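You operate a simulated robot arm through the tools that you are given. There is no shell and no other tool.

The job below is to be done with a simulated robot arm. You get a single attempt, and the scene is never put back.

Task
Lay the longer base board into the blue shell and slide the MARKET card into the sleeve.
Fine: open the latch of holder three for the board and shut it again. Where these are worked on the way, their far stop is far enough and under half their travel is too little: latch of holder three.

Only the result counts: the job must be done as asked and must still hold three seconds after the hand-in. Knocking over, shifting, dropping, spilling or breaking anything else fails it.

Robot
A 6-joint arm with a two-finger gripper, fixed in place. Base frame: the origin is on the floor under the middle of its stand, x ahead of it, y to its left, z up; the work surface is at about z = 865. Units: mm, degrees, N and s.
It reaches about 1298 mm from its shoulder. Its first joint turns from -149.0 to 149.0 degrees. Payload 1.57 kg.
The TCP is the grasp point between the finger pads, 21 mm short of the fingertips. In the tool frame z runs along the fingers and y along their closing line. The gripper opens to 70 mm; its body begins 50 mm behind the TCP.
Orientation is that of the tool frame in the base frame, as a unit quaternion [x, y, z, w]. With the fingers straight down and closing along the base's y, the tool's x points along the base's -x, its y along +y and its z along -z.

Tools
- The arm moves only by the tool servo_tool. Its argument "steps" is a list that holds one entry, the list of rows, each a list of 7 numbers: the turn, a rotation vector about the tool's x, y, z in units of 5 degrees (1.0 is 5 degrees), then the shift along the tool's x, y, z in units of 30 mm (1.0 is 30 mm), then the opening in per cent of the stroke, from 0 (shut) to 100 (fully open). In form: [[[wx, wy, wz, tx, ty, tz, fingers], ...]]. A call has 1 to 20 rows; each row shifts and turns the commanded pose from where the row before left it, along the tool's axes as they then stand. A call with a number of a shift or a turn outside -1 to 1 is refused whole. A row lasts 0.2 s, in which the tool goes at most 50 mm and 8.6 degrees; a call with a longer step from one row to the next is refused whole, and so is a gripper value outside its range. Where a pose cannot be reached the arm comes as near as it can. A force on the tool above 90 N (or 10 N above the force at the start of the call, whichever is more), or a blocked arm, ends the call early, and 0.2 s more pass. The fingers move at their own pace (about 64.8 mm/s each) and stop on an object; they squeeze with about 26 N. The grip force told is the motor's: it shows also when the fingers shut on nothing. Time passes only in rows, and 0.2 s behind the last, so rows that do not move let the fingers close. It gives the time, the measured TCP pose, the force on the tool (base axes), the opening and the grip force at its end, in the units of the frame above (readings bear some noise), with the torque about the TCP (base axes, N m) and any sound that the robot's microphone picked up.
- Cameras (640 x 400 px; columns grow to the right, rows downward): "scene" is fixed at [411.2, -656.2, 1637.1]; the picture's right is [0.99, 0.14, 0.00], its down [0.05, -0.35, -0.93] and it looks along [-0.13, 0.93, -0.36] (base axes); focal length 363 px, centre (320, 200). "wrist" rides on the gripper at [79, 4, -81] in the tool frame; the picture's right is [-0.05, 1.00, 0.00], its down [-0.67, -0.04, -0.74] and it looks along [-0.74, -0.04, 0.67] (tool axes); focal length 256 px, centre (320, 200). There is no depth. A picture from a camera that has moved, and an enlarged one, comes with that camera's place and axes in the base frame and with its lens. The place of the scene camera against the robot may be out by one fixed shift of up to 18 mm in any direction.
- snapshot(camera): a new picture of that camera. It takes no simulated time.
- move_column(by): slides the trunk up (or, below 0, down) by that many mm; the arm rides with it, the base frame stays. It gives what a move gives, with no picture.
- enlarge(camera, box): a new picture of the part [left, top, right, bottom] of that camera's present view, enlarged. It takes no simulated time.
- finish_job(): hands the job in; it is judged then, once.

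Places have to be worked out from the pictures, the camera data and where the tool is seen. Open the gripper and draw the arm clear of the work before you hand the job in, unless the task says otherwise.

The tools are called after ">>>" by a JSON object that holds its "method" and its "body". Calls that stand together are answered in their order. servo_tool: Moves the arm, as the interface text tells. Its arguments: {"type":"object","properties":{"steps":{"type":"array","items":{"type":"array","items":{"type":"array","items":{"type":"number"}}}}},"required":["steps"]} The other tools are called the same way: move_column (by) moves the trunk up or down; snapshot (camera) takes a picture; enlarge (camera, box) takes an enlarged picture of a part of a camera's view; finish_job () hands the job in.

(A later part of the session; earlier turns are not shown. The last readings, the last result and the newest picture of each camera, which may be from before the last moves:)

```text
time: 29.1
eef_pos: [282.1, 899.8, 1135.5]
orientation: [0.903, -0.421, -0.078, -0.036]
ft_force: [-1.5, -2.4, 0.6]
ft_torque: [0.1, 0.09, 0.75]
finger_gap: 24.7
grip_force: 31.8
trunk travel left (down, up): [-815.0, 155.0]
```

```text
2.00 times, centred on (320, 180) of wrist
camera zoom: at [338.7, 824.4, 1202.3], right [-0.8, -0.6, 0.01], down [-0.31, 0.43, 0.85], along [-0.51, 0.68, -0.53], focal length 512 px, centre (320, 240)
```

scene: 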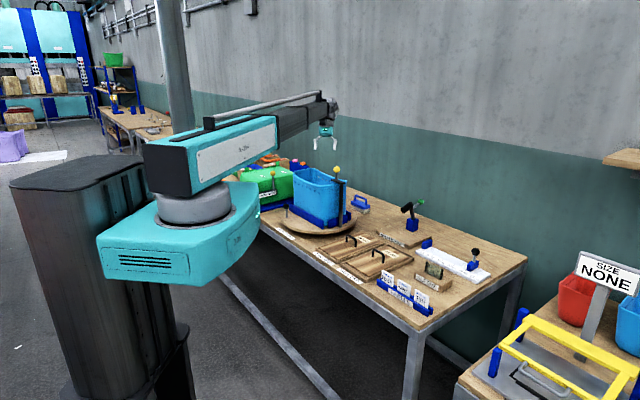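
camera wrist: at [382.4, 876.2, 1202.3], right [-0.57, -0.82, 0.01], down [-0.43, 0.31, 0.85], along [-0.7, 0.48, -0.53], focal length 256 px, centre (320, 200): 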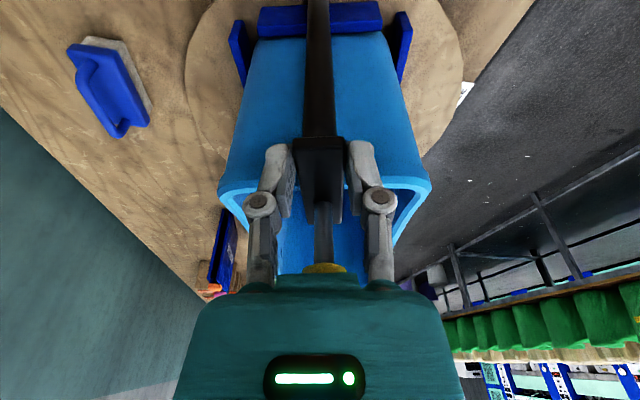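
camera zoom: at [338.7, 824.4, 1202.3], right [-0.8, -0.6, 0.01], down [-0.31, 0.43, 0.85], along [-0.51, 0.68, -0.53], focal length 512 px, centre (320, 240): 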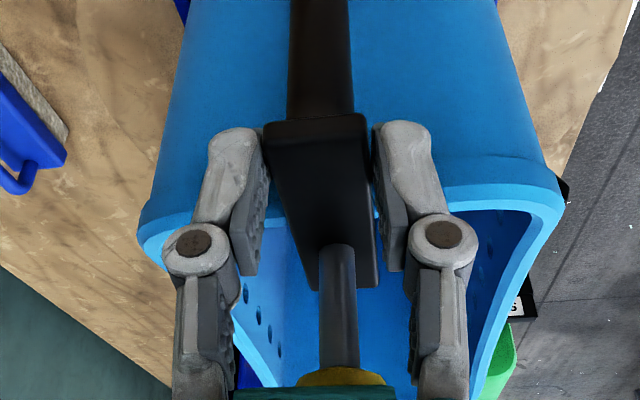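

Turning that way meets a firm 0.75 Nm, with the bar wedging in the pads, so it appears to be the closed stop. I go back and try 5° the other way.

>>> {"method": "servo_tool", "body": {"steps": [[[-0.058, 0, -0.328, 0, -0.004, 0, 0], [-0.058, 0, -0.328, 0, -0.004, 0, 0], [-0.058, 0, -0.328, 0, -0.004, 0, 0], [0, 0, 0, 0, 0, 0, 0]]]}}

>>> {"method": "servo_tool", "body": {"steps": [[[-0.058, 0, -0.328, 0, -0.004, 0, 0], [-0.058, 0, -0.328, 0, -0.004, 0, 0], [-0.058, 0, -0.328, 0, -0.004, 0, 0], [0, 0, 0, 0, 0, 0, 0]]]}}

>>> {"method": "enlarge", "body": {"camera": "wrist", "box": [220, 80, 420, 280]}}

```text
time: 30.1
eef_pos: [282.8, 899.7, 1135.9]
orientation: [0.92, -0.381, -0.081, -0.034]
ft_force: [-0.9, 2.4, 5.7]
ft_torque: [-0.17, -0.29, 0.0]
finger_gap: 23.9
grip_force: 31.5
trunk travel left (down, up): [-815.0, 155.0]
```

```text
time: 31.1
eef_pos: [282.7, 900.2, 1136.4]
orientation: [0.936, -0.34, -0.083, -0.029]
ft_force: [-0.8, 2.2, 4.6]
ft_torque: [0.15, 0.01, -0.01]
finger_gap: 23.7
grip_force: 31.8
trunk travel left (down, up): [-815.0, 155.0]
```

```text
2.00 times, centred on (320, 180) of wrist
camera zoom: at [351.1, 836.4, 1202.2], right [-0.68, -0.73, 0.01], down [-0.38, 0.37, 0.85], along [-0.62, 0.58, -0.53], focal length 512 px, centre (320, 240)
```

zoom: 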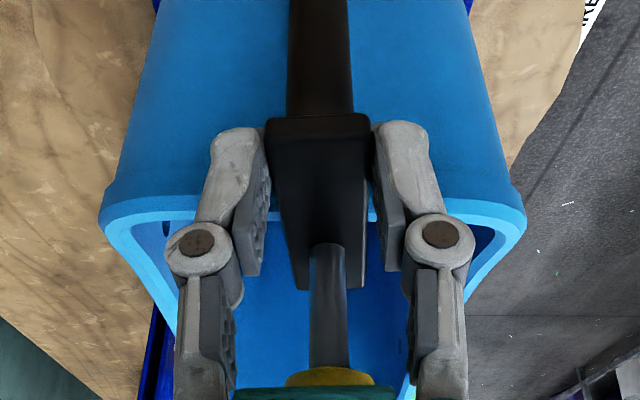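

No resistance this way, so the latch opens counter-clockwise (bar swinging toward the robot side). I continue twisting about the pivot by 40° more.

>>> {"method": "servo_tool", "body": {"steps": [[[-0.174, 0, -0.985, 0, -0.012, 0, 0], [-0.174, 0, -0.985, 0, -0.012, 0, 0], [-0.174, 0, -0.985, 0, -0.012, 0, 0], [-0.174, 0, -0.985, 0, -0.012, 0, 0], [-0.174, 0, -0.985, 0, -0.012, 0, 0], [-0.174, 0, -0.985, 0, -0.012, 0, 0], [0, 0, 0, 0, 0, 0, 0]]]}}

>>> {"method": "enlarge", "body": {"camera": "scene", "box": [270, 150, 390, 240]}}

>>> {"method": "snapshot", "body": {"camera": "wrist"}}

```text
time: 32.6
eef_pos: [283.9, 902.3, 1136.8]
orientation: [0.992, -0.087, -0.086, -0.008]
ft_force: [-3.6, 3.1, 5.0]
ft_torque: [0.15, 0.34, 0.0]
finger_gap: 23.6
grip_force: 32.0
trunk travel left (down, up): [-815.0, 155.0]
```

```text
4.44 times, centred on (330, 195) of scene
camera zoom: at [411.2, -656.2, 1637.1], right [0.99, 0.14, 0.0], down [0.05, -0.35, -0.93], along [-0.13, 0.93, -0.36], focal length 1613 px, centre (276, 222)
```

zoom: 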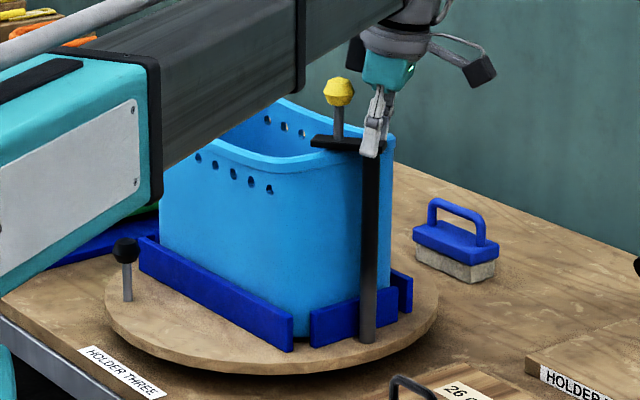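

```text
taken
camera wrist: at [374.2, 880.7, 1202.2], right [-0.22, -0.97, 0.01], down [-0.51, 0.13, 0.85], along [-0.83, 0.19, -0.53], focal length 256 px, centre (320, 200)
```

wrist: 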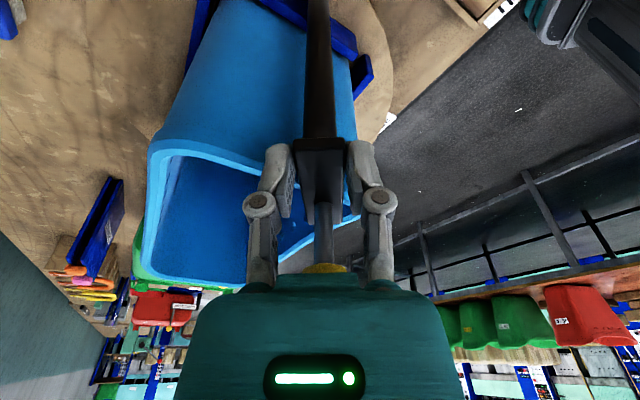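

The latch is swinging open with the turntable still in place. I continue 30° more, watching for the far stop.

>>> {"method": "servo_tool", "body": {"steps": [[[-0.174, 0, -0.985, 0, -0.012, 0, 0], [-0.174, 0, -0.985, 0, -0.012, 0, 0], [-0.174, 0, -0.985, 0, -0.012, 0, 0], [-0.174, 0, -0.985, 0, -0.012, 0, 0], [-0.174, 0, -0.985, 0, -0.012, 0, 0], [-0.174, 0, -0.985, 0, -0.012, 0, 0], [0, 0, 0, 0, 0, 0, 0]]]}}

>>> {"method": "servo_tool", "body": {"steps": [[[-0.174, 0, -0.985, 0, -0.012, 0, 0], [-0.174, 0, -0.985, 0, -0.012, 0, 0], [-0.174, 0, -0.985, 0, -0.012, 0, 0], [0, 0, 0, 0, 0, 0, 0]]]}}

>>> {"method": "enlarge", "body": {"camera": "scene", "box": [270, 150, 390, 240]}}

```text
time: 34.2
eef_pos: [284.0, 904.6, 1137.8]
orientation: [0.981, 0.173, -0.085, 0.014]
ft_force: [-2.4, 2.2, 3.9]
ft_torque: [0.0, 0.13, -0.03]
finger_gap: 23.9
grip_force: 32.2
trunk travel left (down, up): [-815.0, 155.0]
```

```text
time: 35.2
eef_pos: [282.8, 906.0, 1137.5]
orientation: [0.95, 0.299, -0.083, 0.026]
ft_force: [-0.9, 2.1, 4.1]
ft_torque: [0.25, -0.33, 0.02]
finger_gap: 23.7
grip_force: 32.0
trunk travel left (down, up): [-815.0, 155.0]
```

```text
4.44 times, centred on (330, 195) of scene
camera zoom: at [411.2, -656.2, 1637.1], right [0.99, 0.14, 0.0], down [0.05, -0.35, -0.93], along [-0.13, 0.93, -0.36], focal length 1613 px, centre (276, 222)
```

zoom: 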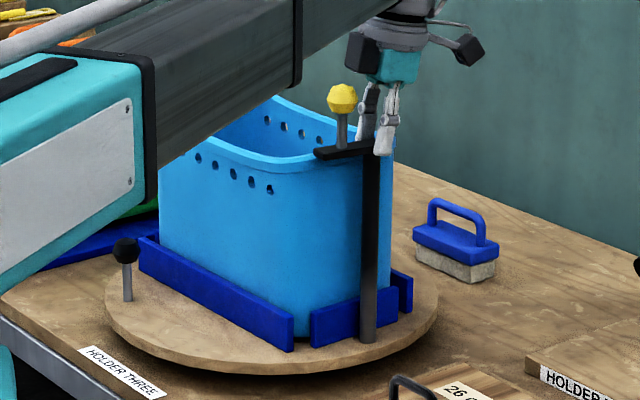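

Opened about 80° with no stop yet. I go on 15° at a time.

>>> {"method": "servo_tool", "body": {"steps": [[[-0.174, 0, -0.985, 0, -0.012, 0, 0], [-0.174, 0, -0.985, 0, -0.012, 0, 0], [-0.174, 0, -0.985, 0, -0.012, 0, 0], [0, 0, 0, 0, 0, 0, 0]]]}}

>>> {"method": "servo_tool", "body": {"steps": [[[-0.174, 0, -0.985, 0, -0.012, 0, 0], [-0.174, 0, -0.985, 0, -0.012, 0, 0], [0, 0, 0, 0, 0, 0, 0]]]}}

>>> {"method": "enlarge", "body": {"camera": "scene", "box": [270, 150, 390, 240]}}

```text
time: 36.2
eef_pos: [282.3, 906.0, 1136.9]
orientation: [0.903, 0.42, -0.08, 0.036]
ft_force: [-0.8, 1.8, 2.7]
ft_torque: [0.7, -0.5, 0.0]
finger_gap: 23.9
grip_force: 32.1
trunk travel left (down, up): [-815.0, 155.0]
```

```text
time: 37.0
eef_pos: [282.7, 906.5, 1137.1]
orientation: [0.863, 0.498, -0.076, 0.043]
ft_force: [2.4, 4.7, 6.4]
ft_torque: [-0.04, -0.02, -0.7]
finger_gap: 24.8
grip_force: 32.1
trunk travel left (down, up): [-815.0, 155.0]
```

```text
4.44 times, centred on (330, 195) of scene
camera zoom: at [411.2, -656.2, 1637.1], right [0.99, 0.14, 0.0], down [0.05, -0.35, -0.93], along [-0.13, 0.93, -0.36], focal length 1613 px, centre (276, 222)
```

zoom: 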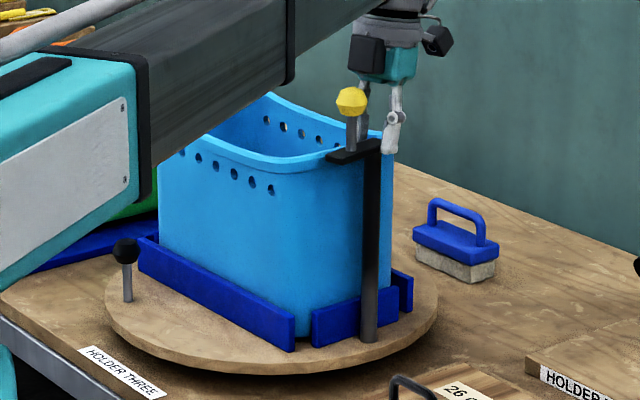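

The torque jumped to -0.7 Nm at about 100°: that's the far stop. I relieve the twist by 4°, release the bar, and compare the turntable with the first picture.

>>> {"method": "servo_tool", "body": {"steps": [[[0.07, 0, 0.394, 0, 0, 0, 0], [0.07, 0, 0.394, 0, 0, 0, 0], [0, 0, 0, 0, 0, 0, 0], [0, 0, 0, 0, 0, 0, 100], [0, 0, 0, 0, 0, 0, 100], [0, 0, 0, 0, 0, 0, 100]]]}}

>>> {"method": "enlarge", "body": {"camera": "scene", "box": [270, 150, 390, 240]}}

>>> {"method": "snapshot", "body": {"camera": "wrist"}}

```text
time: 38.5
eef_pos: [281.7, 906.8, 1135.6]
orientation: [0.88, 0.467, -0.076, 0.041]
ft_force: [-0.9, -0.7, -0.4]
ft_torque: [0.02, 0.01, 0.01]
finger_gap: 70.1
grip_force: 0.0
trunk travel left (down, up): [-815.0, 155.0]
```

```text
4.44 times, centred on (330, 195) of scene
camera zoom: at [411.2, -656.2, 1637.1], right [0.99, 0.14, 0.0], down [0.05, -0.35, -0.93], along [-0.13, 0.93, -0.36], focal length 1613 px, centre (276, 222)
```

zoom: 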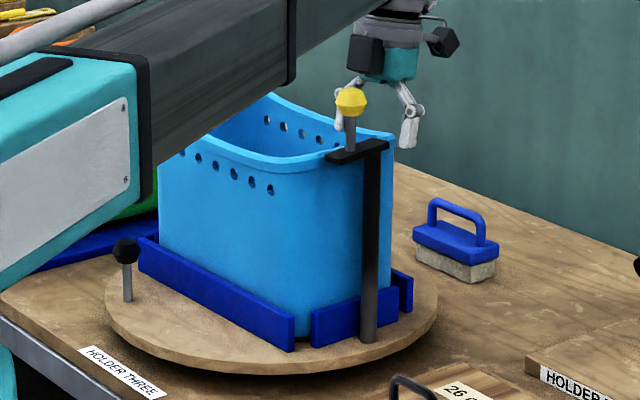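

```text
taken
camera wrist: at [338.0, 979.8, 1201.9], right [0.8, -0.6, 0.01], down [-0.33, -0.42, 0.85], along [-0.51, -0.68, -0.53], focal length 256 px, centre (320, 200)
```

wrist: 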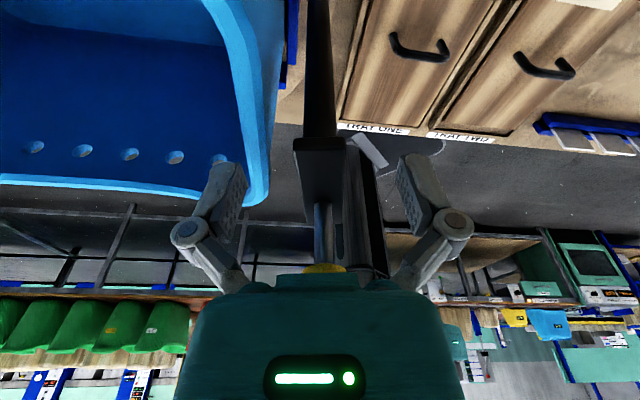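

The latch is open at its far stop and the turntable looks back in place within about a pixel or two. I raise the trunk, straighten the tool and turn it toward the pick-up yaw while looking at the shell.

>>> {"method": "move_column", "body": {"by": 140}}

>>> {"method": "servo_tool", "body": {"steps": [[[0, 1, 0, 0, 0, 0, 100], [0, 1, 0, 0, 0, 0, 100], [0, 0, 1, 0, 0, 0, 100], [0, 0, 1, 0, 0, 0, 100], [0, 0, 1, 0, 0, 0, 100], [0, 0, 1, 0, 0, 0, 100], [0, 0, 1, 0, 0, 0, 100], [0, 0, 1, 0, 0, 0, 100], [0, 0, 1, 0, 0, 0, 100], [0, 0, 1, 0, 0, 0, 100], [0, 0, 1, 0, 0, 0, 100], [0, 0, 1, 0, 0, 0, 100], [0, 0, 1, 0, 0, 0, 100], [0, 0, 1, 0, 0, 0, 100], [0, 0, 1, 0, 0, 0, 100], [0, 0, 1, 0, 0, 0, 100], [0, 0, 1, 0, 0, 0, 100], [0, 0, 1, 0, 0, 0, 100], [0, 0, 1, 0, 0, 0, 100], [0, 0, 1, 0, 0, 0, 100]]]}}

>>> {"method": "servo_tool", "body": {"steps": [[[0, 0, 1, 0, 0, 0, 100], [0, 0, 1, 0, 0, 0, 100], [0, 0, 0, 0, 0, 0, 100]]]}}

>>> {"method": "snapshot", "body": {"camera": "wrist"}}

```text
time: 40.1
eef_pos: [282.3, 906.0, 1274.8]
orientation: [0.88, 0.468, -0.076, 0.041]
ft_force: [-0.5, -0.1, 0.2]
ft_torque: [0.0, 0.01, 0.02]
finger_gap: 70.1
grip_force: 0.0
trunk travel left (down, up): [-955.0, 15.0]
```

```text
time: 44.3
eef_pos: [281.8, 907.2, 1272.7]
orientation: [0.956, -0.294, 0.001, 0.0]
ft_force: [0.5, 0.1, -0.1]
ft_torque: [0.01, -0.01, 0.0]
finger_gap: 70.0
grip_force: 0.1
out of reach, approached as far as the arm can: row 3
trunk travel left (down, up): [-955.0, 15.0]
```

```text
time: 45.1
eef_pos: [281.8, 906.9, 1273.1]
orientation: [0.926, -0.377, 0.001, 0.0]
ft_force: [-0.2, -0.8, 1.1]
ft_torque: [0.0, 0.0, -0.01]
finger_gap: 70.0
grip_force: 0.0
trunk travel left (down, up): [-955.0, 15.0]
```

```text
taken
camera wrist: at [336.6, 847.5, 1354.2], right [-0.73, -0.68, 0.0], down [-0.45, 0.49, 0.74], along [-0.51, 0.55, -0.67], focal length 256 px, centre (320, 200)
```

wrist: 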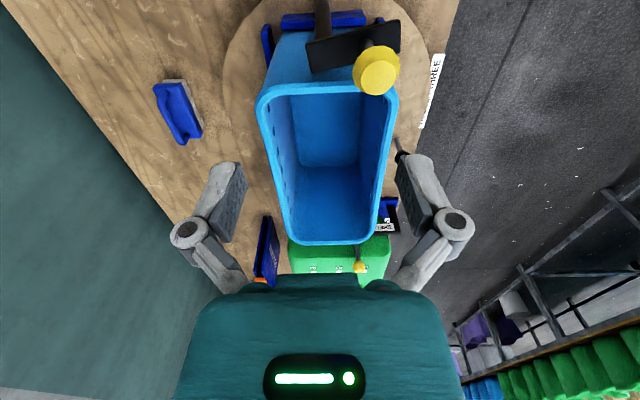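

The shell mouth is clear now. I enlarge it to measure its position exactly.

>>> {"method": "enlarge", "body": {"camera": "wrist", "box": [230, 70, 430, 195]}}

>>> {"method": "enlarge", "body": {"camera": "wrist", "box": [230, 140, 430, 265]}}

```text
3.20 times, centred on (330, 132) of wrist
camera zoom: at [336.6, 847.5, 1354.2], right [-0.73, -0.68, 0.0], down [-0.45, 0.49, 0.74], along [-0.51, 0.55, -0.67], focal length 819 px, centre (288, 416)
```

zoom: 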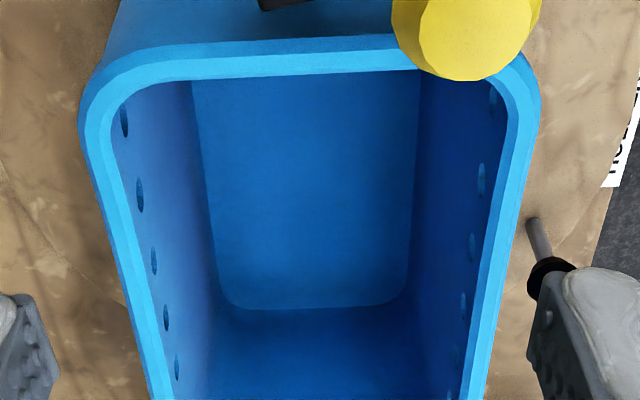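

```text
3.20 times, centred on (330, 202) of wrist
camera zoom: at [336.6, 847.5, 1354.2], right [-0.73, -0.68, 0.0], down [-0.45, 0.49, 0.74], along [-0.51, 0.55, -0.67], focal length 819 px, centre (288, 192)
```

zoom: 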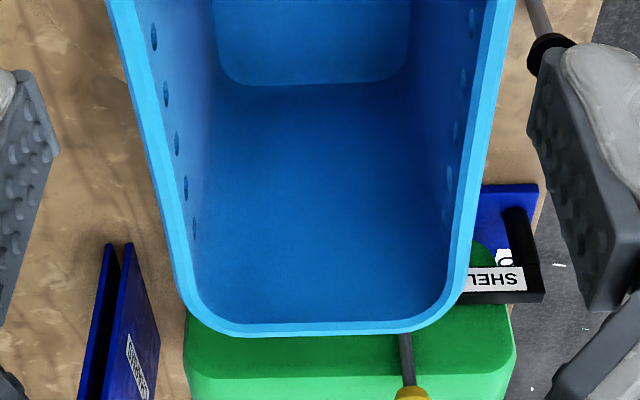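

Measured floor and rim suggest the shell axis is within about 1° of (-1, 1) and centred near w≈833–837. For a truer measurement I swing the camera over the shell centre and tilt it to look nearly straight down.

>>> {"method": "servo_tool", "body": {"steps": [[[0, 0, -0.992, 0, 0, 0, 100], [0, 0, -0.992, 0, 0, 0, 100], [0, 0, -0.992, 0, 0, 0, 100], [0, 0, -0.992, 0, 0, 0, 100], [0, 0, -0.992, 0, 0, 0, 100], [0, 0, -0.992, 0, 0, 0, 100], [0, 0, -0.992, 0, 0, 0, 100], [0, 0, -0.992, 0, 0, 0, 100], [0, 0, -0.992, 0, 0, 0, 100], [0, 0, -0.992, 0, 0, 0, 100], [0, 0, -0.992, 0, 0, 0, 100], [0, 0, -0.992, 0, 0, 0, 100], [0, 0, -0.992, 0, 0, 0, 100], [0, 0, -0.992, 0, 0, 0, 100], [0, 0, -0.992, 0, 0, 0, 100], [0, 0, -0.992, 0, 0, 0, 100], [0, 0, -0.992, 0, 0, 0, 100], [0, 0, -0.992, 0, 0, 0, 100], [0, 0, 0, 0, 0, 0, 100]]]}}

>>> {"method": "servo_tool", "body": {"steps": [[[0, 0, 0, -0.23, -0.94, 0, 100], [0, 0, 0, -0.23, -0.94, 0, 100], [0, 0, 0, -0.23, -0.94, 0, 100], [0, 0, 0, -0.23, -0.94, 0, 100], [0, 0, 0, -0.23, -0.94, 0, 100], [0, 0, 0, -0.23, -0.94, 0, 100], [0, 1, 0, 0, 0, 0, 100], [0, 1, 0, 0, 0, 0, 100], [0, 1, 0, 0, 0, 0, 100], [0, 1, 0, 0, 0, 0, 100], [0, 1, 0, 0, 0, 0, 100], [0, 0, 0, 0, 0, 0, 100]]]}}

>>> {"method": "snapshot", "body": {"camera": "wrist"}}

```text
time: 49.1
eef_pos: [281.3, 906.9, 1273.6]
orientation: [0.923, 0.384, -0.001, 0.001]
ft_force: [-0.5, 0.4, -0.9]
ft_torque: [-0.03, -0.03, 0.01]
finger_gap: 70.1
grip_force: 0.1
trunk travel left (down, up): [-955.0, 15.0]
```

```text
time: 51.7
eef_pos: [132.4, 997.3, 1290.8]
orientation: [0.902, 0.374, 0.2, -0.082]
ft_force: [-1.0, -0.6, -0.4]
ft_torque: [0.01, 0.02, 0.02]
finger_gap: 70.0
grip_force: 0.1
out of reach, approached as far as the arm can: row 8, 9, 10, 11
trunk travel left (down, up): [-955.0, 15.0]
```

```text
taken
camera wrist: at [163.0, 1019.7, 1397.4], right [0.67, -0.74, -0.02], down [-0.67, -0.63, 0.39], along [-0.3, -0.25, -0.92], focal length 256 px, centre (320, 200)
```

wrist: 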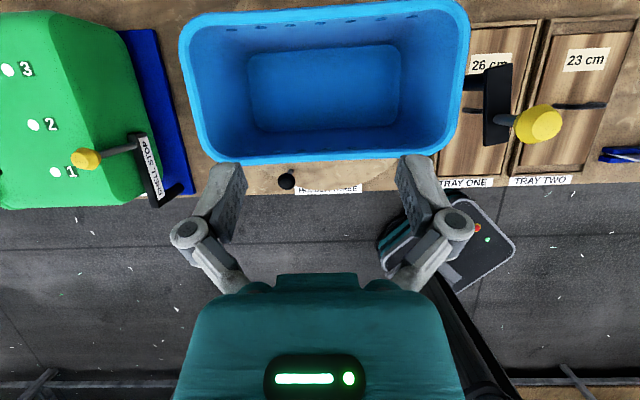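

Very good top view of the shell. I enlarge it for precise measurement.

>>> {"method": "enlarge", "body": {"camera": "wrist", "box": [170, 0, 330, 100]}}

>>> {"method": "enlarge", "body": {"camera": "wrist", "box": [320, 0, 480, 100]}}

>>> {"method": "enlarge", "body": {"camera": "wrist", "box": [170, 80, 330, 180]}}

>>> {"method": "enlarge", "body": {"camera": "wrist", "box": [320, 80, 480, 180]}}

```text
4.00 times, centred on (250, 50) of wrist
camera zoom: at [163.0, 1019.7, 1397.4], right [0.67, -0.74, -0.02], down [-0.67, -0.63, 0.39], along [-0.3, -0.25, -0.92], focal length 1024 px, centre (600, 800)
```

zoom: 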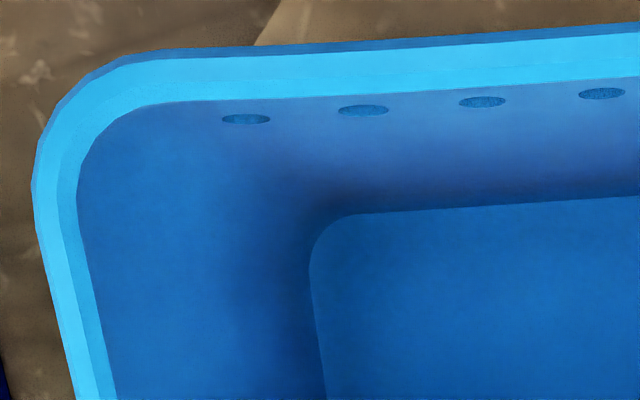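

```text
4.00 times, centred on (400, 50) of wrist
camera zoom: at [163.0, 1019.7, 1397.4], right [0.67, -0.74, -0.02], down [-0.67, -0.63, 0.39], along [-0.3, -0.25, -0.92], focal length 1024 px, centre (0, 800)
```

zoom: 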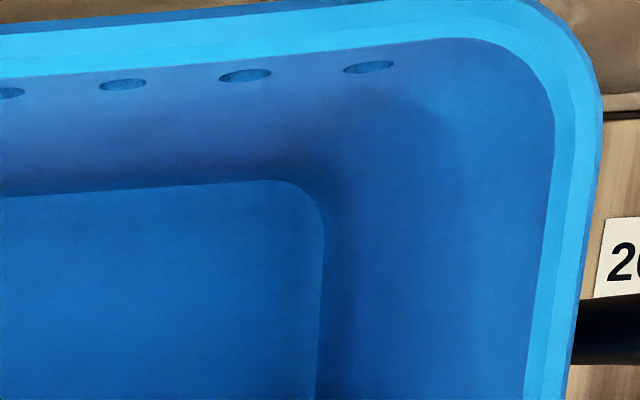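

```text
4.00 times, centred on (250, 130) of wrist
camera zoom: at [163.0, 1019.7, 1397.4], right [0.67, -0.74, -0.02], down [-0.67, -0.63, 0.39], along [-0.3, -0.25, -0.92], focal length 1024 px, centre (600, 480)
```

zoom: 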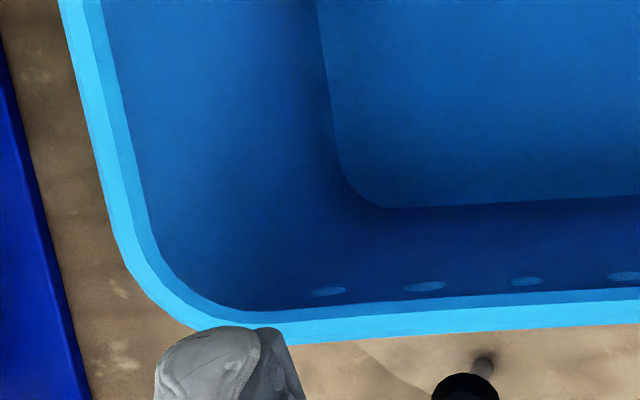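

```text
4.00 times, centred on (400, 130) of wrist
camera zoom: at [163.0, 1019.7, 1397.4], right [0.67, -0.74, -0.02], down [-0.67, -0.63, 0.39], along [-0.3, -0.25, -0.92], focal length 1024 px, centre (0, 480)
```

zoom: 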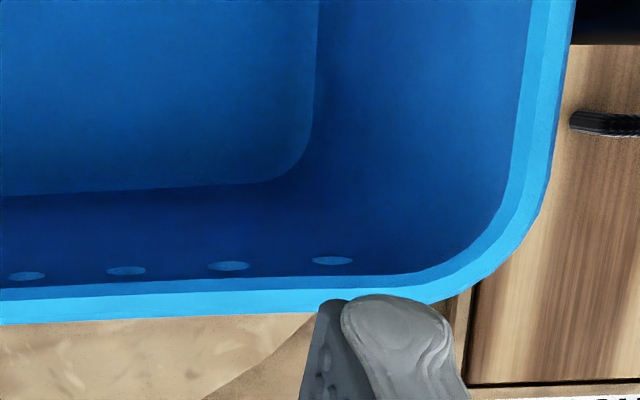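

From the top view the shell floor centre is about (161.6, 1021.5), axis about 135.8°, floor about 262 × 128 mm and the mouth somewhat wider. Next I straighten the tool, turn to the pick-up yaw and go to a viewing place for tray one's board.

>>> {"method": "servo_tool", "body": {"steps": [[[0, -1, 0, 0, 0, 0, 100], [0, -1, 0, 0, 0, 0, 100], [0, -1, 0, 0, 0, 0, 100], [0, -1, 0, 0, 0, 0, 100], [0, -1, 0, 0, 0, 0, 100], [0, 0, 1, 0, 0, 0, 100], [0, 0, 1, 0, 0, 0, 100], [0, 0, 1, 0, 0, 0, 100], [0, 0, 1, 0, 0, 0, 100], [0, 0, 1, 0, 0, 0, 100], [0, 0, 1, 0, 0, 0, 100], [0, 0, 1, 0, 0, 0, 100], [0, 0, 1, 0, 0, 0, 100], [0, 0, 1, 0, 0, 0, 100], [0, 0, 1, 0, 0, 0, 100], [0, 0, 1, 0, 0, 0, 100], [0, 0, 1, 0, 0, 0, 100], [0, 0, 1, 0, 0, 0, 100], [0, 0, 1, 0, 0, 0, 100], [0, 0, 1, 0, 0, 0, 100]]]}}

>>> {"method": "servo_tool", "body": {"steps": [[[0, 0, 1, 0, 0, 0, 100], [0, 0, 1, 0, 0, 0, 100], [0, 0, 1, 0, 0, 0, 100], [0, 0, 0, 0.93, 0.055, 0, 100], [0, 0, 0, 0.93, 0.055, 0, 100], [0, 0, 0, 0.93, 0.055, 0, 100], [0, 0, 0, 0.93, 0.055, 0, 100], [0, 0, 0, 0.93, 0.055, 0, 100], [0, 0, 0, 0.93, 0.055, 0, 100], [0, 0, 0, 0.93, 0.055, 0, 100], [0, 0, 0, 0.93, 0.055, 0, 100], [0, 0, 0, 0.93, 0.055, 0, 100], [0, 0, 0, 0.93, 0.055, 0, 100], [0, 0, 0, 0.93, 0.055, 0, 100], [0, 0, 0, 0.93, 0.055, 0, 100], [0, 0, 0, 0.93, 0.055, 0, 100], [0, 0, 0, 0, 0, 0, 100]]]}}

>>> {"method": "snapshot", "body": {"camera": "wrist"}}

>>> {"method": "snapshot", "body": {"camera": "scene"}}

```text
time: 55.9
eef_pos: [132.0, 996.2, 1273.6]
orientation: [0.966, -0.258, 0.0, 0.0]
ft_force: [-0.1, -0.2, 0.8]
ft_torque: [0.02, 0.0, 0.01]
finger_gap: 70.0
grip_force: 0.0
out of reach, approached as far as the arm can: row 1, 2, 3
trunk travel left (down, up): [-955.0, 15.0]
```

```text
time: 59.5
eef_pos: [375.2, 724.7, 1272.8]
orientation: [0.924, -0.381, 0.0, 0.0]
ft_force: [0.9, 0.8, 0.2]
ft_torque: [0.01, -0.01, 0.0]
finger_gap: 69.8
grip_force: 0.1
out of reach, approached as far as the arm can: row 5
trunk travel left (down, up): [-955.0, 15.0]
```

```text
taken
camera wrist: at [428.7, 666.5, 1354.1], right [-0.74, -0.67, 0.0], down [-0.45, 0.5, 0.74], along [-0.5, 0.55, -0.67], focal length 256 px, centre (320, 200)
```

wrist: 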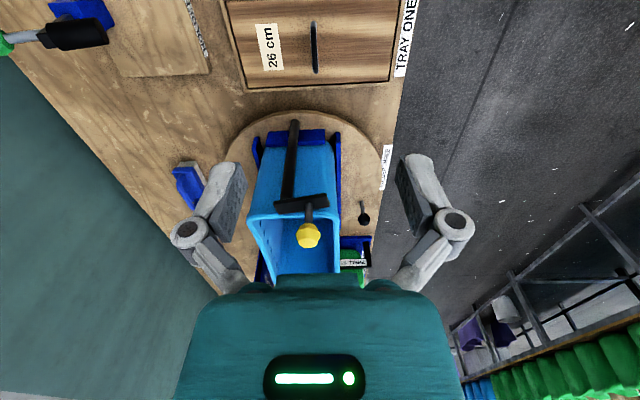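

```text
taken
```

scene: 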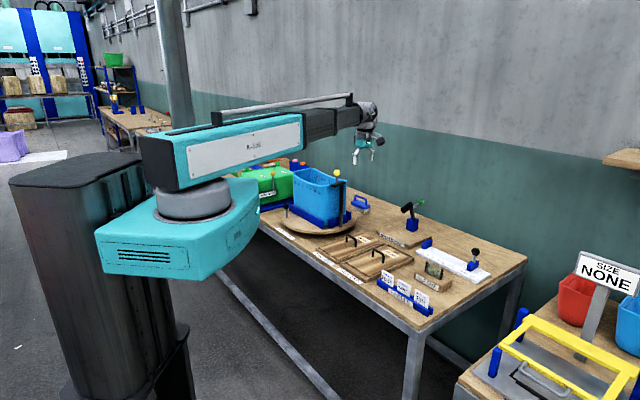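

The camera sees only part of tray one; I tilt the tool 25° to look down on it.

>>> {"method": "servo_tool", "body": {"steps": [[[0, 1, 0, 0, 0, 0, 100], [0, 1, 0, 0, 0, 0, 100], [0, 1, 0, 0, 0, 0, 100], [0, 1, 0, 0, 0, 0, 100], [0, 1, 0, 0, 0, 0, 100], [0, 0, 0, 0, 0, 0, 100]]]}}

>>> {"method": "snapshot", "body": {"camera": "wrist"}}

>>> {"method": "enlarge", "body": {"camera": "wrist", "box": [230, 60, 410, 180]}}

```text
time: 60.9
eef_pos: [375.3, 726.0, 1291.1]
orientation: [0.903, -0.372, 0.201, 0.083]
ft_force: [-0.2, -0.1, 0.2]
ft_torque: [0.01, 0.01, 0.0]
finger_gap: 69.7
grip_force: 0.1
out of reach, approached as far as the arm can: row 3, 4, 5
trunk travel left (down, up): [-955.0, 15.0]
```

```text
taken
camera wrist: at [399.4, 695.8, 1397.7], right [-0.74, -0.67, -0.02], down [-0.63, 0.67, 0.39], along [-0.25, 0.3, -0.92], focal length 256 px, centre (320, 200)
```

wrist: 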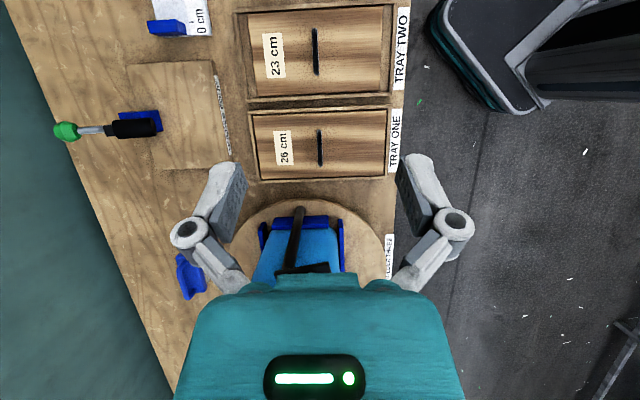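

```text
3.33 times, centred on (320, 120) of wrist
camera zoom: at [399.4, 695.8, 1397.7], right [-0.74, -0.67, -0.02], down [-0.63, 0.67, 0.39], along [-0.25, 0.3, -0.92], focal length 853 px, centre (320, 467)
```

zoom: 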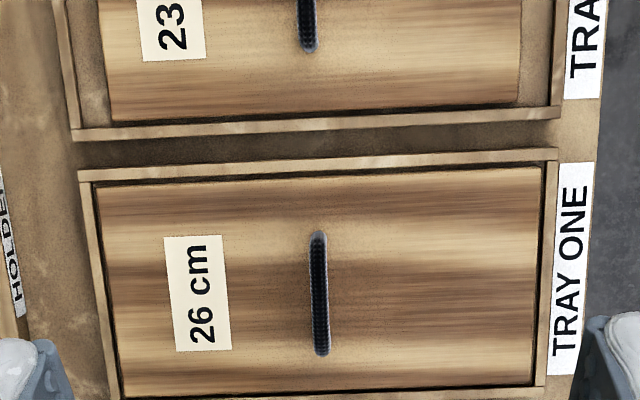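

The 26 cm board fills tray one and is plainly the longer one; its handle is central at about (340, 776) and runs across the board. I straighten the tool, move over the handle, and lower the trunk partway.

>>> {"method": "servo_tool", "body": {"steps": [[[0, -1, 0, 0, 0, 0, 100], [0, -1, 0, 0, 0, 0, 100], [0, -1, 0, 0, 0, 0, 100], [0, -1, 0, 0, 0, 0, 100], [0, -1, 0, 0, 0, 0, 100], [0, 0, 0.12, -0.684, -0.122, 0, 100], [0, 0, 0, -0.684, -0.122, 0, 100], [0, 0, 0, -0.684, -0.122, 0, 100], [0, 0, 0, 0, 0, 0, 100]]]}}

>>> {"method": "move_column", "body": {"by": -250}}

>>> {"method": "snapshot", "body": {"camera": "wrist"}}

>>> {"method": "snapshot", "body": {"camera": "scene"}}

```text
time: 62.9
eef_pos: [339.9, 777.8, 1273.1]
orientation: [0.922, -0.386, 0.0, 0.001]
ft_force: [0.3, -0.4, -1.0]
ft_torque: [0.0, -0.04, -0.03]
finger_gap: 70.1
grip_force: 0.0
out of reach, approached as far as the arm can: row 1, 2, 3
trunk travel left (down, up): [-955.0, 15.0]
```

```text
time: 65.5
eef_pos: [339.2, 779.0, 1023.7]
orientation: [0.922, -0.386, 0.0, 0.0]
ft_force: [-0.2, 0.1, 0.2]
ft_torque: [-0.02, 0.0, -0.04]
finger_gap: 70.0
grip_force: 0.1
trunk travel left (down, up): [-705.0, 265.0]
```

```text
taken
camera wrist: at [393.4, 717.3, 1104.3], right [-0.75, -0.66, 0.0], down [-0.44, 0.5, 0.74], along [-0.49, 0.56, -0.67], focal length 256 px, centre (320, 200)
```

wrist: 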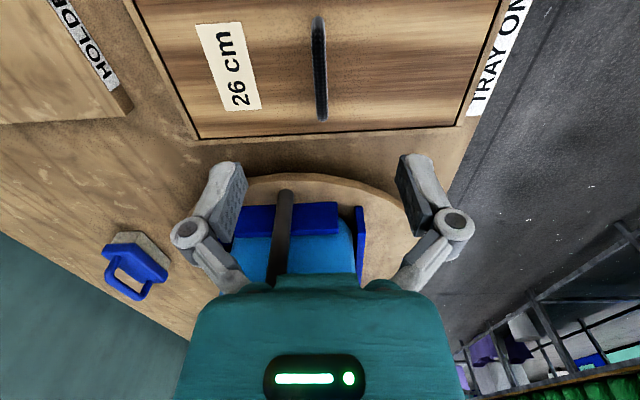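

```text
taken
```

scene: 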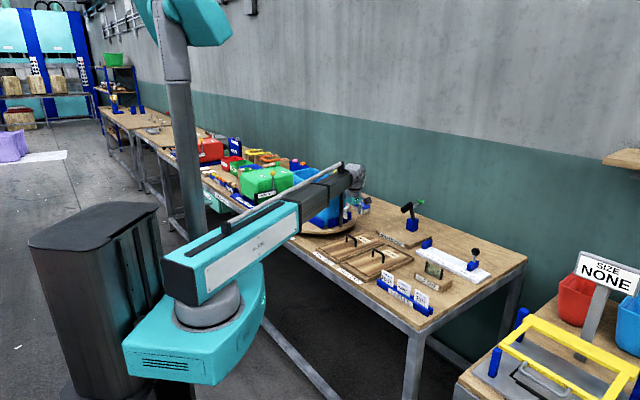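

Handle top triangulates to z≈920, and the TCP is centred on it across the fingers; it needs 4.5 mm along the handle. I shift and lower to TCP z≈924, then close on the handle.

>>> {"method": "servo_tool", "body": {"steps": [[[0, 0, 0, 0.15, 0, 0, 100], [0, 0, 0, 0, 0, 0, 100]]]}}

>>> {"method": "move_column", "body": {"by": -60}}

>>> {"method": "snapshot", "body": {"camera": "wrist"}}

>>> {"method": "enlarge", "body": {"camera": "scene", "box": [300, 150, 420, 270]}}

```text
time: 66.1
eef_pos: [343.5, 774.5, 1022.8]
orientation: [0.922, -0.386, 0.0, 0.0]
ft_force: [-0.1, 0.6, 0.1]
ft_torque: [-0.01, 0.01, -0.03]
finger_gap: 69.8
grip_force: 0.1
trunk travel left (down, up): [-705.0, 265.0]
```

```text
time: 67.1
eef_pos: [342.9, 773.7, 961.8]
orientation: [0.923, -0.385, 0.0, 0.0]
ft_force: [-0.1, -0.7, -0.1]
ft_torque: [0.02, -0.02, 0.0]
finger_gap: 70.3
grip_force: 0.1
trunk travel left (down, up): [-645.0, 325.0]
```

```text
taken
camera wrist: at [396.5, 714.0, 1044.2], right [-0.75, -0.66, 0.0], down [-0.44, 0.5, 0.74], along [-0.49, 0.56, -0.67], focal length 256 px, centre (320, 200)
```

wrist: 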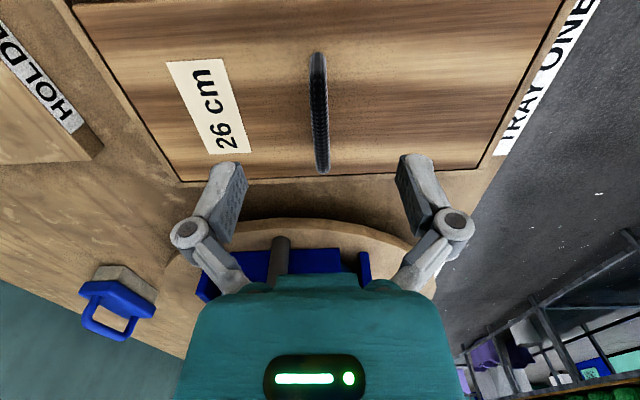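

```text
3.33 times, centred on (360, 210) of scene
camera zoom: at [411.2, -656.2, 1637.1], right [0.99, 0.14, 0.0], down [0.05, -0.35, -0.93], along [-0.13, 0.93, -0.36], focal length 1210 px, centre (187, 167)
```

zoom: 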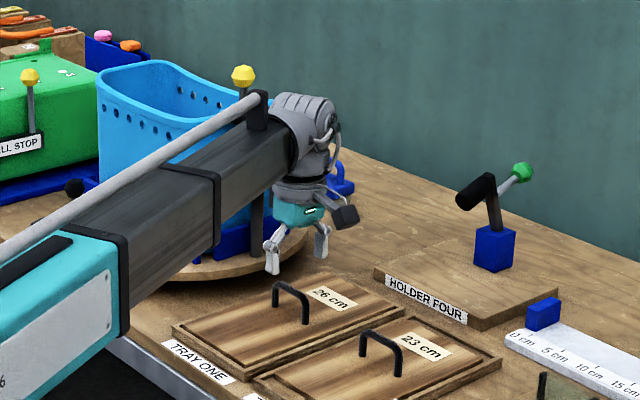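

Aligned. I lower the last 39 mm and close the fingers on the handle.

>>> {"method": "move_column", "body": {"by": -39}}

>>> {"method": "servo_tool", "body": {"steps": [[[0, 0, 0, 0, 0, 0, 0], [0, 0, 0, 0, 0, 0, 0], [0, 0, 0, 0, 0, 0, 0], [0, 0, 0, 0, 0, 0, 0], [0, 0, 0, 0, 0, 0, 0]]]}}

>>> {"method": "snapshot", "body": {"camera": "wrist"}}

>>> {"method": "enlarge", "body": {"camera": "scene", "box": [320, 190, 400, 250]}}

```text
time: 67.9
eef_pos: [342.6, 774.0, 924.9]
orientation: [0.923, -0.385, 0.001, -0.001]
ft_force: [-0.3, -0.3, 0.1]
ft_torque: [0.01, -0.01, 0.03]
finger_gap: 69.8
grip_force: 0.1
trunk travel left (down, up): [-606.0, 364.0]
```

```text
time: 69.1
eef_pos: [342.6, 773.7, 925.3]
orientation: [0.923, -0.386, -0.001, 0.0]
ft_force: [-0.8, -0.5, 0.3]
ft_torque: [0.04, 0.02, 0.06]
finger_gap: 8.6
grip_force: 25.8
trunk travel left (down, up): [-606.0, 364.0]
```

```text
taken
camera wrist: at [396.5, 714.0, 1005.3], right [-0.75, -0.66, 0.0], down [-0.44, 0.5, 0.74], along [-0.49, 0.56, -0.67], focal length 256 px, centre (320, 200)
```

wrist: 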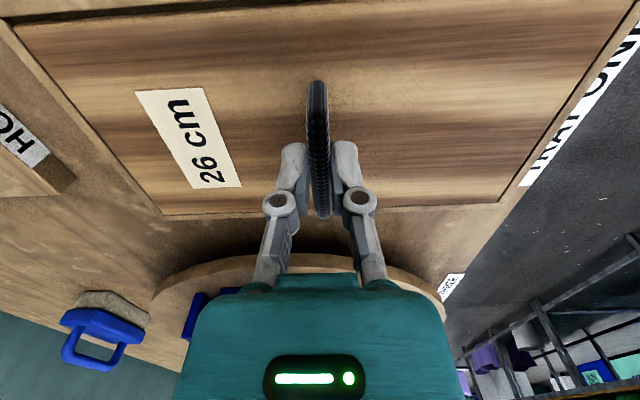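

```text
6.67 times, centred on (360, 220) of scene
camera zoom: at [411.2, -656.2, 1637.1], right [0.99, 0.14, 0.0], down [0.05, -0.35, -0.93], along [-0.13, 0.93, -0.36], focal length 2420 px, centre (53, 67)
```

zoom: 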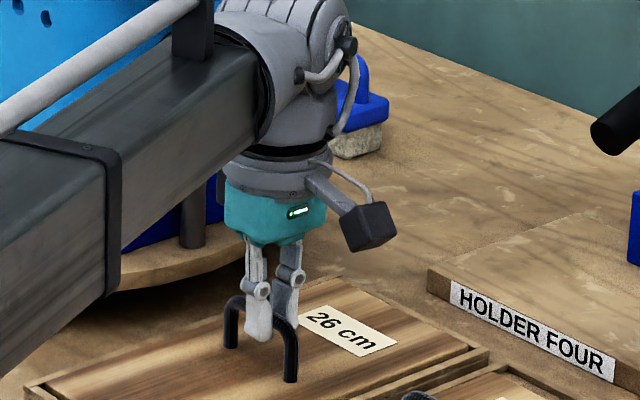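

The handle is held (8.6 mm). I lift 20 mm first and check weight and level.

>>> {"method": "move_column", "body": {"by": 20}}

>>> {"method": "enlarge", "body": {"camera": "scene", "box": [300, 180, 420, 270]}}

```text
time: 69.8
eef_pos: [343.2, 773.8, 944.1]
orientation: [0.922, -0.386, 0.0, -0.001]
ft_force: [0.1, -0.2, -1.3]
ft_torque: [0.0, 0.02, 0.02]
finger_gap: 8.5
grip_force: 26.4
trunk travel left (down, up): [-626.0, 344.0]
```

```text
4.44 times, centred on (360, 225) of scene
camera zoom: at [411.2, -656.2, 1637.1], right [0.99, 0.14, 0.0], down [0.05, -0.35, -0.93], along [-0.13, 0.93, -0.36], focal length 1613 px, centre (142, 89)
```

zoom: 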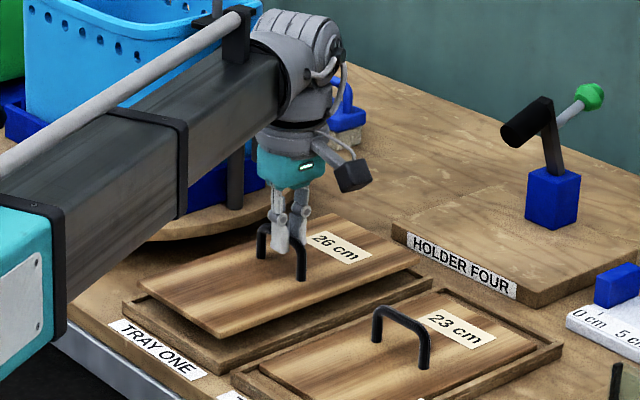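

The board is lifted level, weighing only about 1.3 N. I raise it to travel height.

>>> {"method": "move_column", "body": {"by": 335}}

>>> {"method": "snapshot", "body": {"camera": "wrist"}}

>>> {"method": "enlarge", "body": {"camera": "scene", "box": [270, 90, 430, 240]}}

```text
time: 73.1
eef_pos: [342.6, 775.2, 1278.7]
orientation: [0.923, -0.386, 0.001, -0.001]
ft_force: [0.0, 0.7, -0.6]
ft_torque: [-0.03, -0.02, 0.01]
finger_gap: 8.4
grip_force: 26.2
trunk travel left (down, up): [-961.0, 9.0]
```

```text
taken
camera wrist: at [396.6, 714.3, 1360.0], right [-0.75, -0.66, 0.0], down [-0.44, 0.5, 0.74], along [-0.49, 0.56, -0.67], focal length 256 px, centre (320, 200)
```

wrist: 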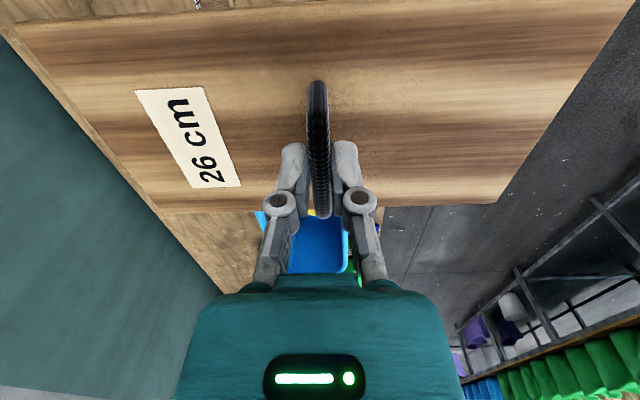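

```text
2.67 times, centred on (350, 165) of scene
camera zoom: at [411.2, -656.2, 1637.1], right [0.99, 0.14, 0.0], down [0.05, -0.35, -0.93], along [-0.13, 0.93, -0.36], focal length 968 px, centre (240, 293)
```

zoom: 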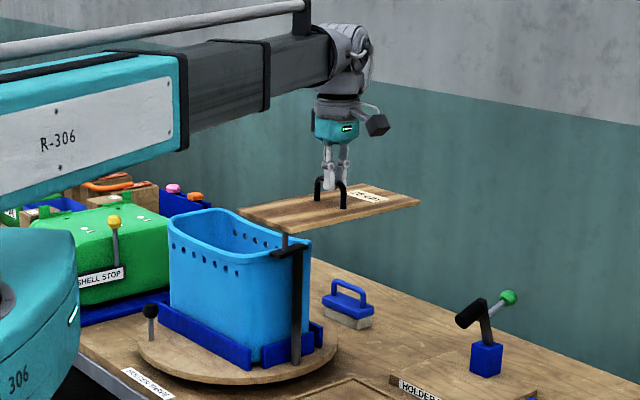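

The board hangs level. To place it accurately I need its offset in the hand, so I enlarge the scene and wrist views of it.

>>> {"method": "enlarge", "body": {"camera": "scene", "box": [322, 140, 402, 190]}}

>>> {"method": "enlarge", "body": {"camera": "wrist", "box": [120, 130, 320, 255]}}

>>> {"method": "enlarge", "body": {"camera": "wrist", "box": [320, 130, 520, 255]}}

>>> {"method": "enlarge", "body": {"camera": "wrist", "box": [0, 0, 320, 200]}}

>>> {"method": "enlarge", "body": {"camera": "wrist", "box": [320, 0, 640, 200]}}

```text
8.00 times, centred on (362, 165) of scene
camera zoom: at [411.2, -656.2, 1637.1], right [0.99, 0.14, 0.0], down [0.05, -0.35, -0.93], along [-0.13, 0.93, -0.36], focal length 2903 px, centre (-16, 480)
```

zoom: 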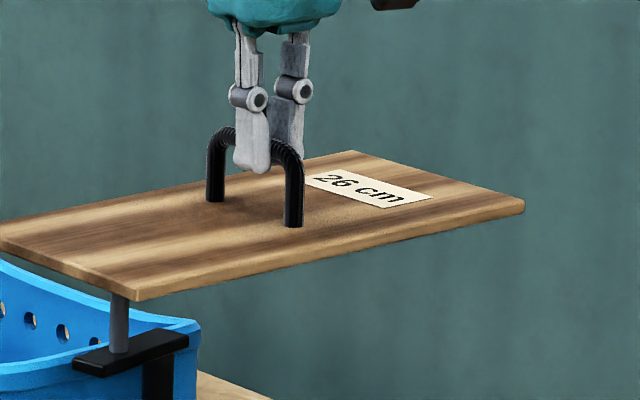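

```text
3.20 times, centred on (220, 192) of wrist
camera zoom: at [396.6, 714.3, 1360.0], right [-0.75, -0.66, 0.0], down [-0.44, 0.5, 0.74], along [-0.49, 0.56, -0.67], focal length 819 px, centre (640, 224)
```

zoom: 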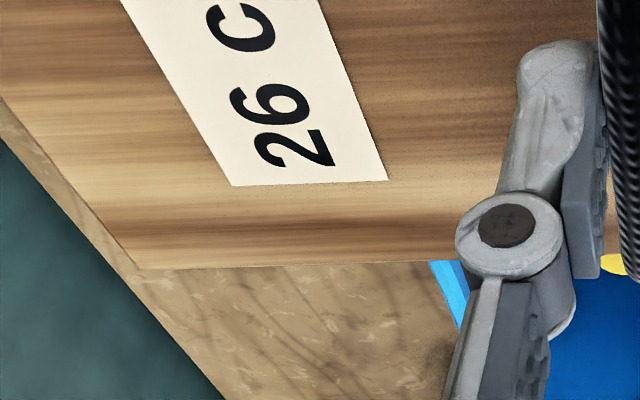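

```text
3.20 times, centred on (420, 192) of wrist
camera zoom: at [396.6, 714.3, 1360.0], right [-0.75, -0.66, 0.0], down [-0.44, 0.5, 0.74], along [-0.49, 0.56, -0.67], focal length 819 px, centre (0, 224)
```

zoom: 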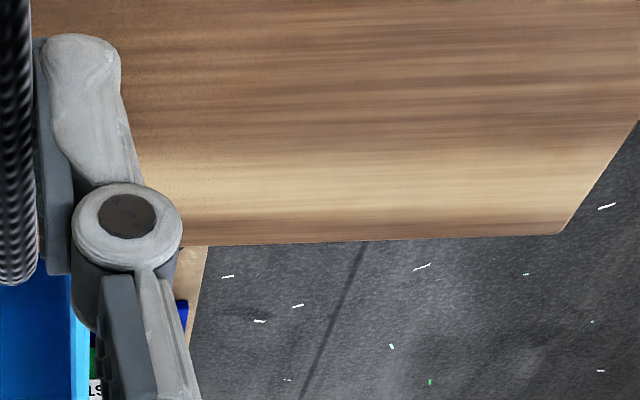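

```text
2.00 times, centred on (160, 100) of wrist
camera zoom: at [396.6, 714.3, 1360.0], right [-0.75, -0.66, 0.0], down [-0.44, 0.5, 0.74], along [-0.49, 0.56, -0.67], focal length 512 px, centre (640, 400)
```

zoom: 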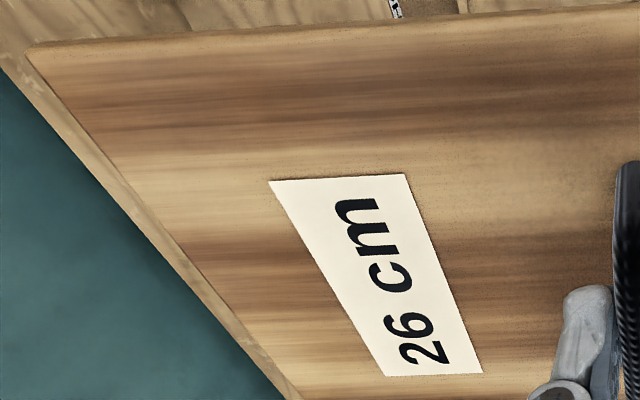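

```text
2.00 times, centred on (480, 100) of wrist
camera zoom: at [396.6, 714.3, 1360.0], right [-0.75, -0.66, 0.0], down [-0.44, 0.5, 0.74], along [-0.49, 0.56, -0.67], focal length 512 px, centre (0, 400)
```

zoom: 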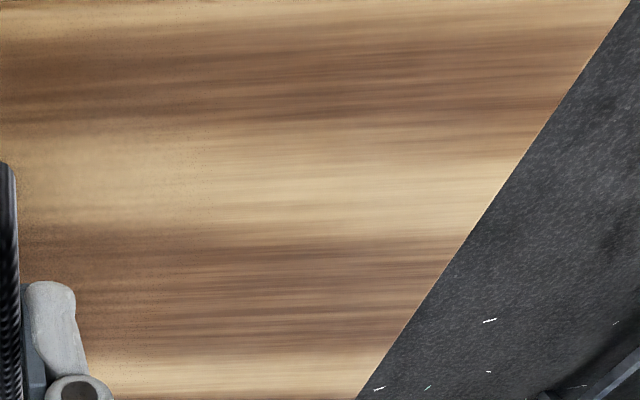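

The board is level, its centre lies 8.8 mm in tool -x from the TCP, top 48 mm below it, and the yaw is aligned. I rotate it by 88.75° to match the shell axis (135.85°) at travel height.

>>> {"method": "servo_tool", "body": {"steps": [[[0, 0, 1, 0, 0, 0, 0], [0, 0, 1, 0, 0, 0, 0], [0, 0, 1, 0, 0, 0, 0], [0, 0, 1, 0, 0, 0, 0], [0, 0, 1, 0, 0, 0, 0], [0, 0, 1, 0, 0, 0, 0], [0, 0, 1, 0, 0, 0, 0], [0, 0, 1, 0, 0, 0, 0], [0, 0, 1, 0, 0, 0, 0], [0, 0, 1, 0, 0, 0, 0], [0, 0, 1, 0, 0, 0, 0], [0, 0, 1, 0, 0, 0, 0], [0, 0, 1, 0, 0, 0, 0], [0, 0, 1, 0, 0, 0, 0], [0, 0, 1, 0, 0, 0, 0], [0, 0, 1, 0, 0, 0, 0], [0, 0, 1, 0, 0, 0, 0], [0, 0, 0.75, 0, 0, 0, 0], [0, 0, 0, 0, 0, 0, 0]]]}}

>>> {"method": "servo_tool", "body": {"steps": [[[0, 0, 0, -0.128, 0.919, 0, 0], [0, 0, 0, -0.128, 0.919, 0, 0], [0, 0, 0, -0.128, 0.919, 0, 0], [0, 0, 0, -0.128, 0.919, 0, 0], [0, 0, 0, -0.128, 0.919, 0, 0], [0, 0, 0, -0.128, 0.919, 0, 0], [0, 0, 0, -0.128, 0.919, 0, 0], [0, 0, 0, -0.128, 0.919, 0, 0], [0, 0, 0, -0.128, 0.919, 0, 0], [0, 0, 0, -0.128, 0.919, 0, 0], [0, 0, 0, -0.128, 0.919, 0, 0], [0, 0, 0, 0, 0, 0, 0], [0, 0, 0, 0, 0, 0, 0]]]}}

>>> {"method": "snapshot", "body": {"camera": "wrist"}}

>>> {"method": "enlarge", "body": {"camera": "scene", "box": [240, 100, 400, 240]}}

```text
time: 77.1
eef_pos: [343.9, 774.6, 1279.4]
orientation: [-0.389, 0.921, 0.0, 0.0]
ft_force: [0.3, 0.1, -1.3]
ft_torque: [-0.01, 0.0, -0.01]
finger_gap: 8.8
grip_force: 25.9
trunk travel left (down, up): [-961.0, 9.0]
```

```text
time: 79.9
eef_pos: [153.3, 1017.6, 1280.6]
orientation: [-0.389, 0.921, 0.0, 0.0]
ft_force: [0.5, 0.7, -1.6]
ft_torque: [-0.02, 0.0, 0.03]
finger_gap: 8.8
grip_force: 26.2
trunk travel left (down, up): [-961.0, 9.0]
```

```text
taken
camera wrist: at [96.1, 962.6, 1359.9], right [-0.68, 0.73, 0.0], down [0.49, 0.45, 0.74], along [0.55, 0.5, -0.67], focal length 256 px, centre (320, 200)
```

wrist: 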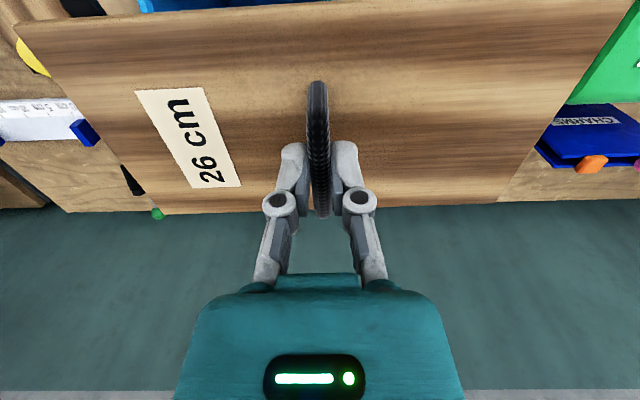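

```text
2.86 times, centred on (320, 170) of scene
camera zoom: at [411.2, -656.2, 1637.1], right [0.99, 0.14, 0.0], down [0.05, -0.35, -0.93], along [-0.13, 0.93, -0.36], focal length 1037 px, centre (320, 286)
```

zoom: 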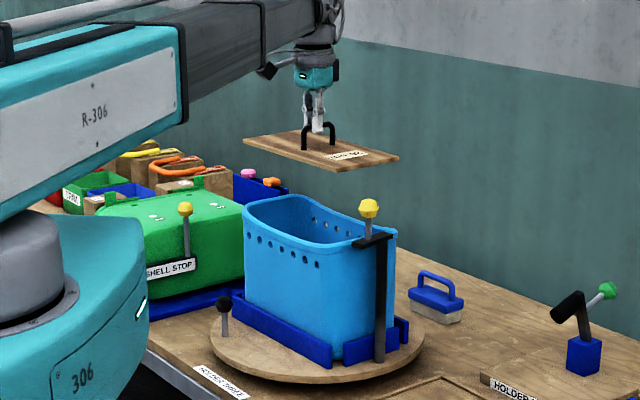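

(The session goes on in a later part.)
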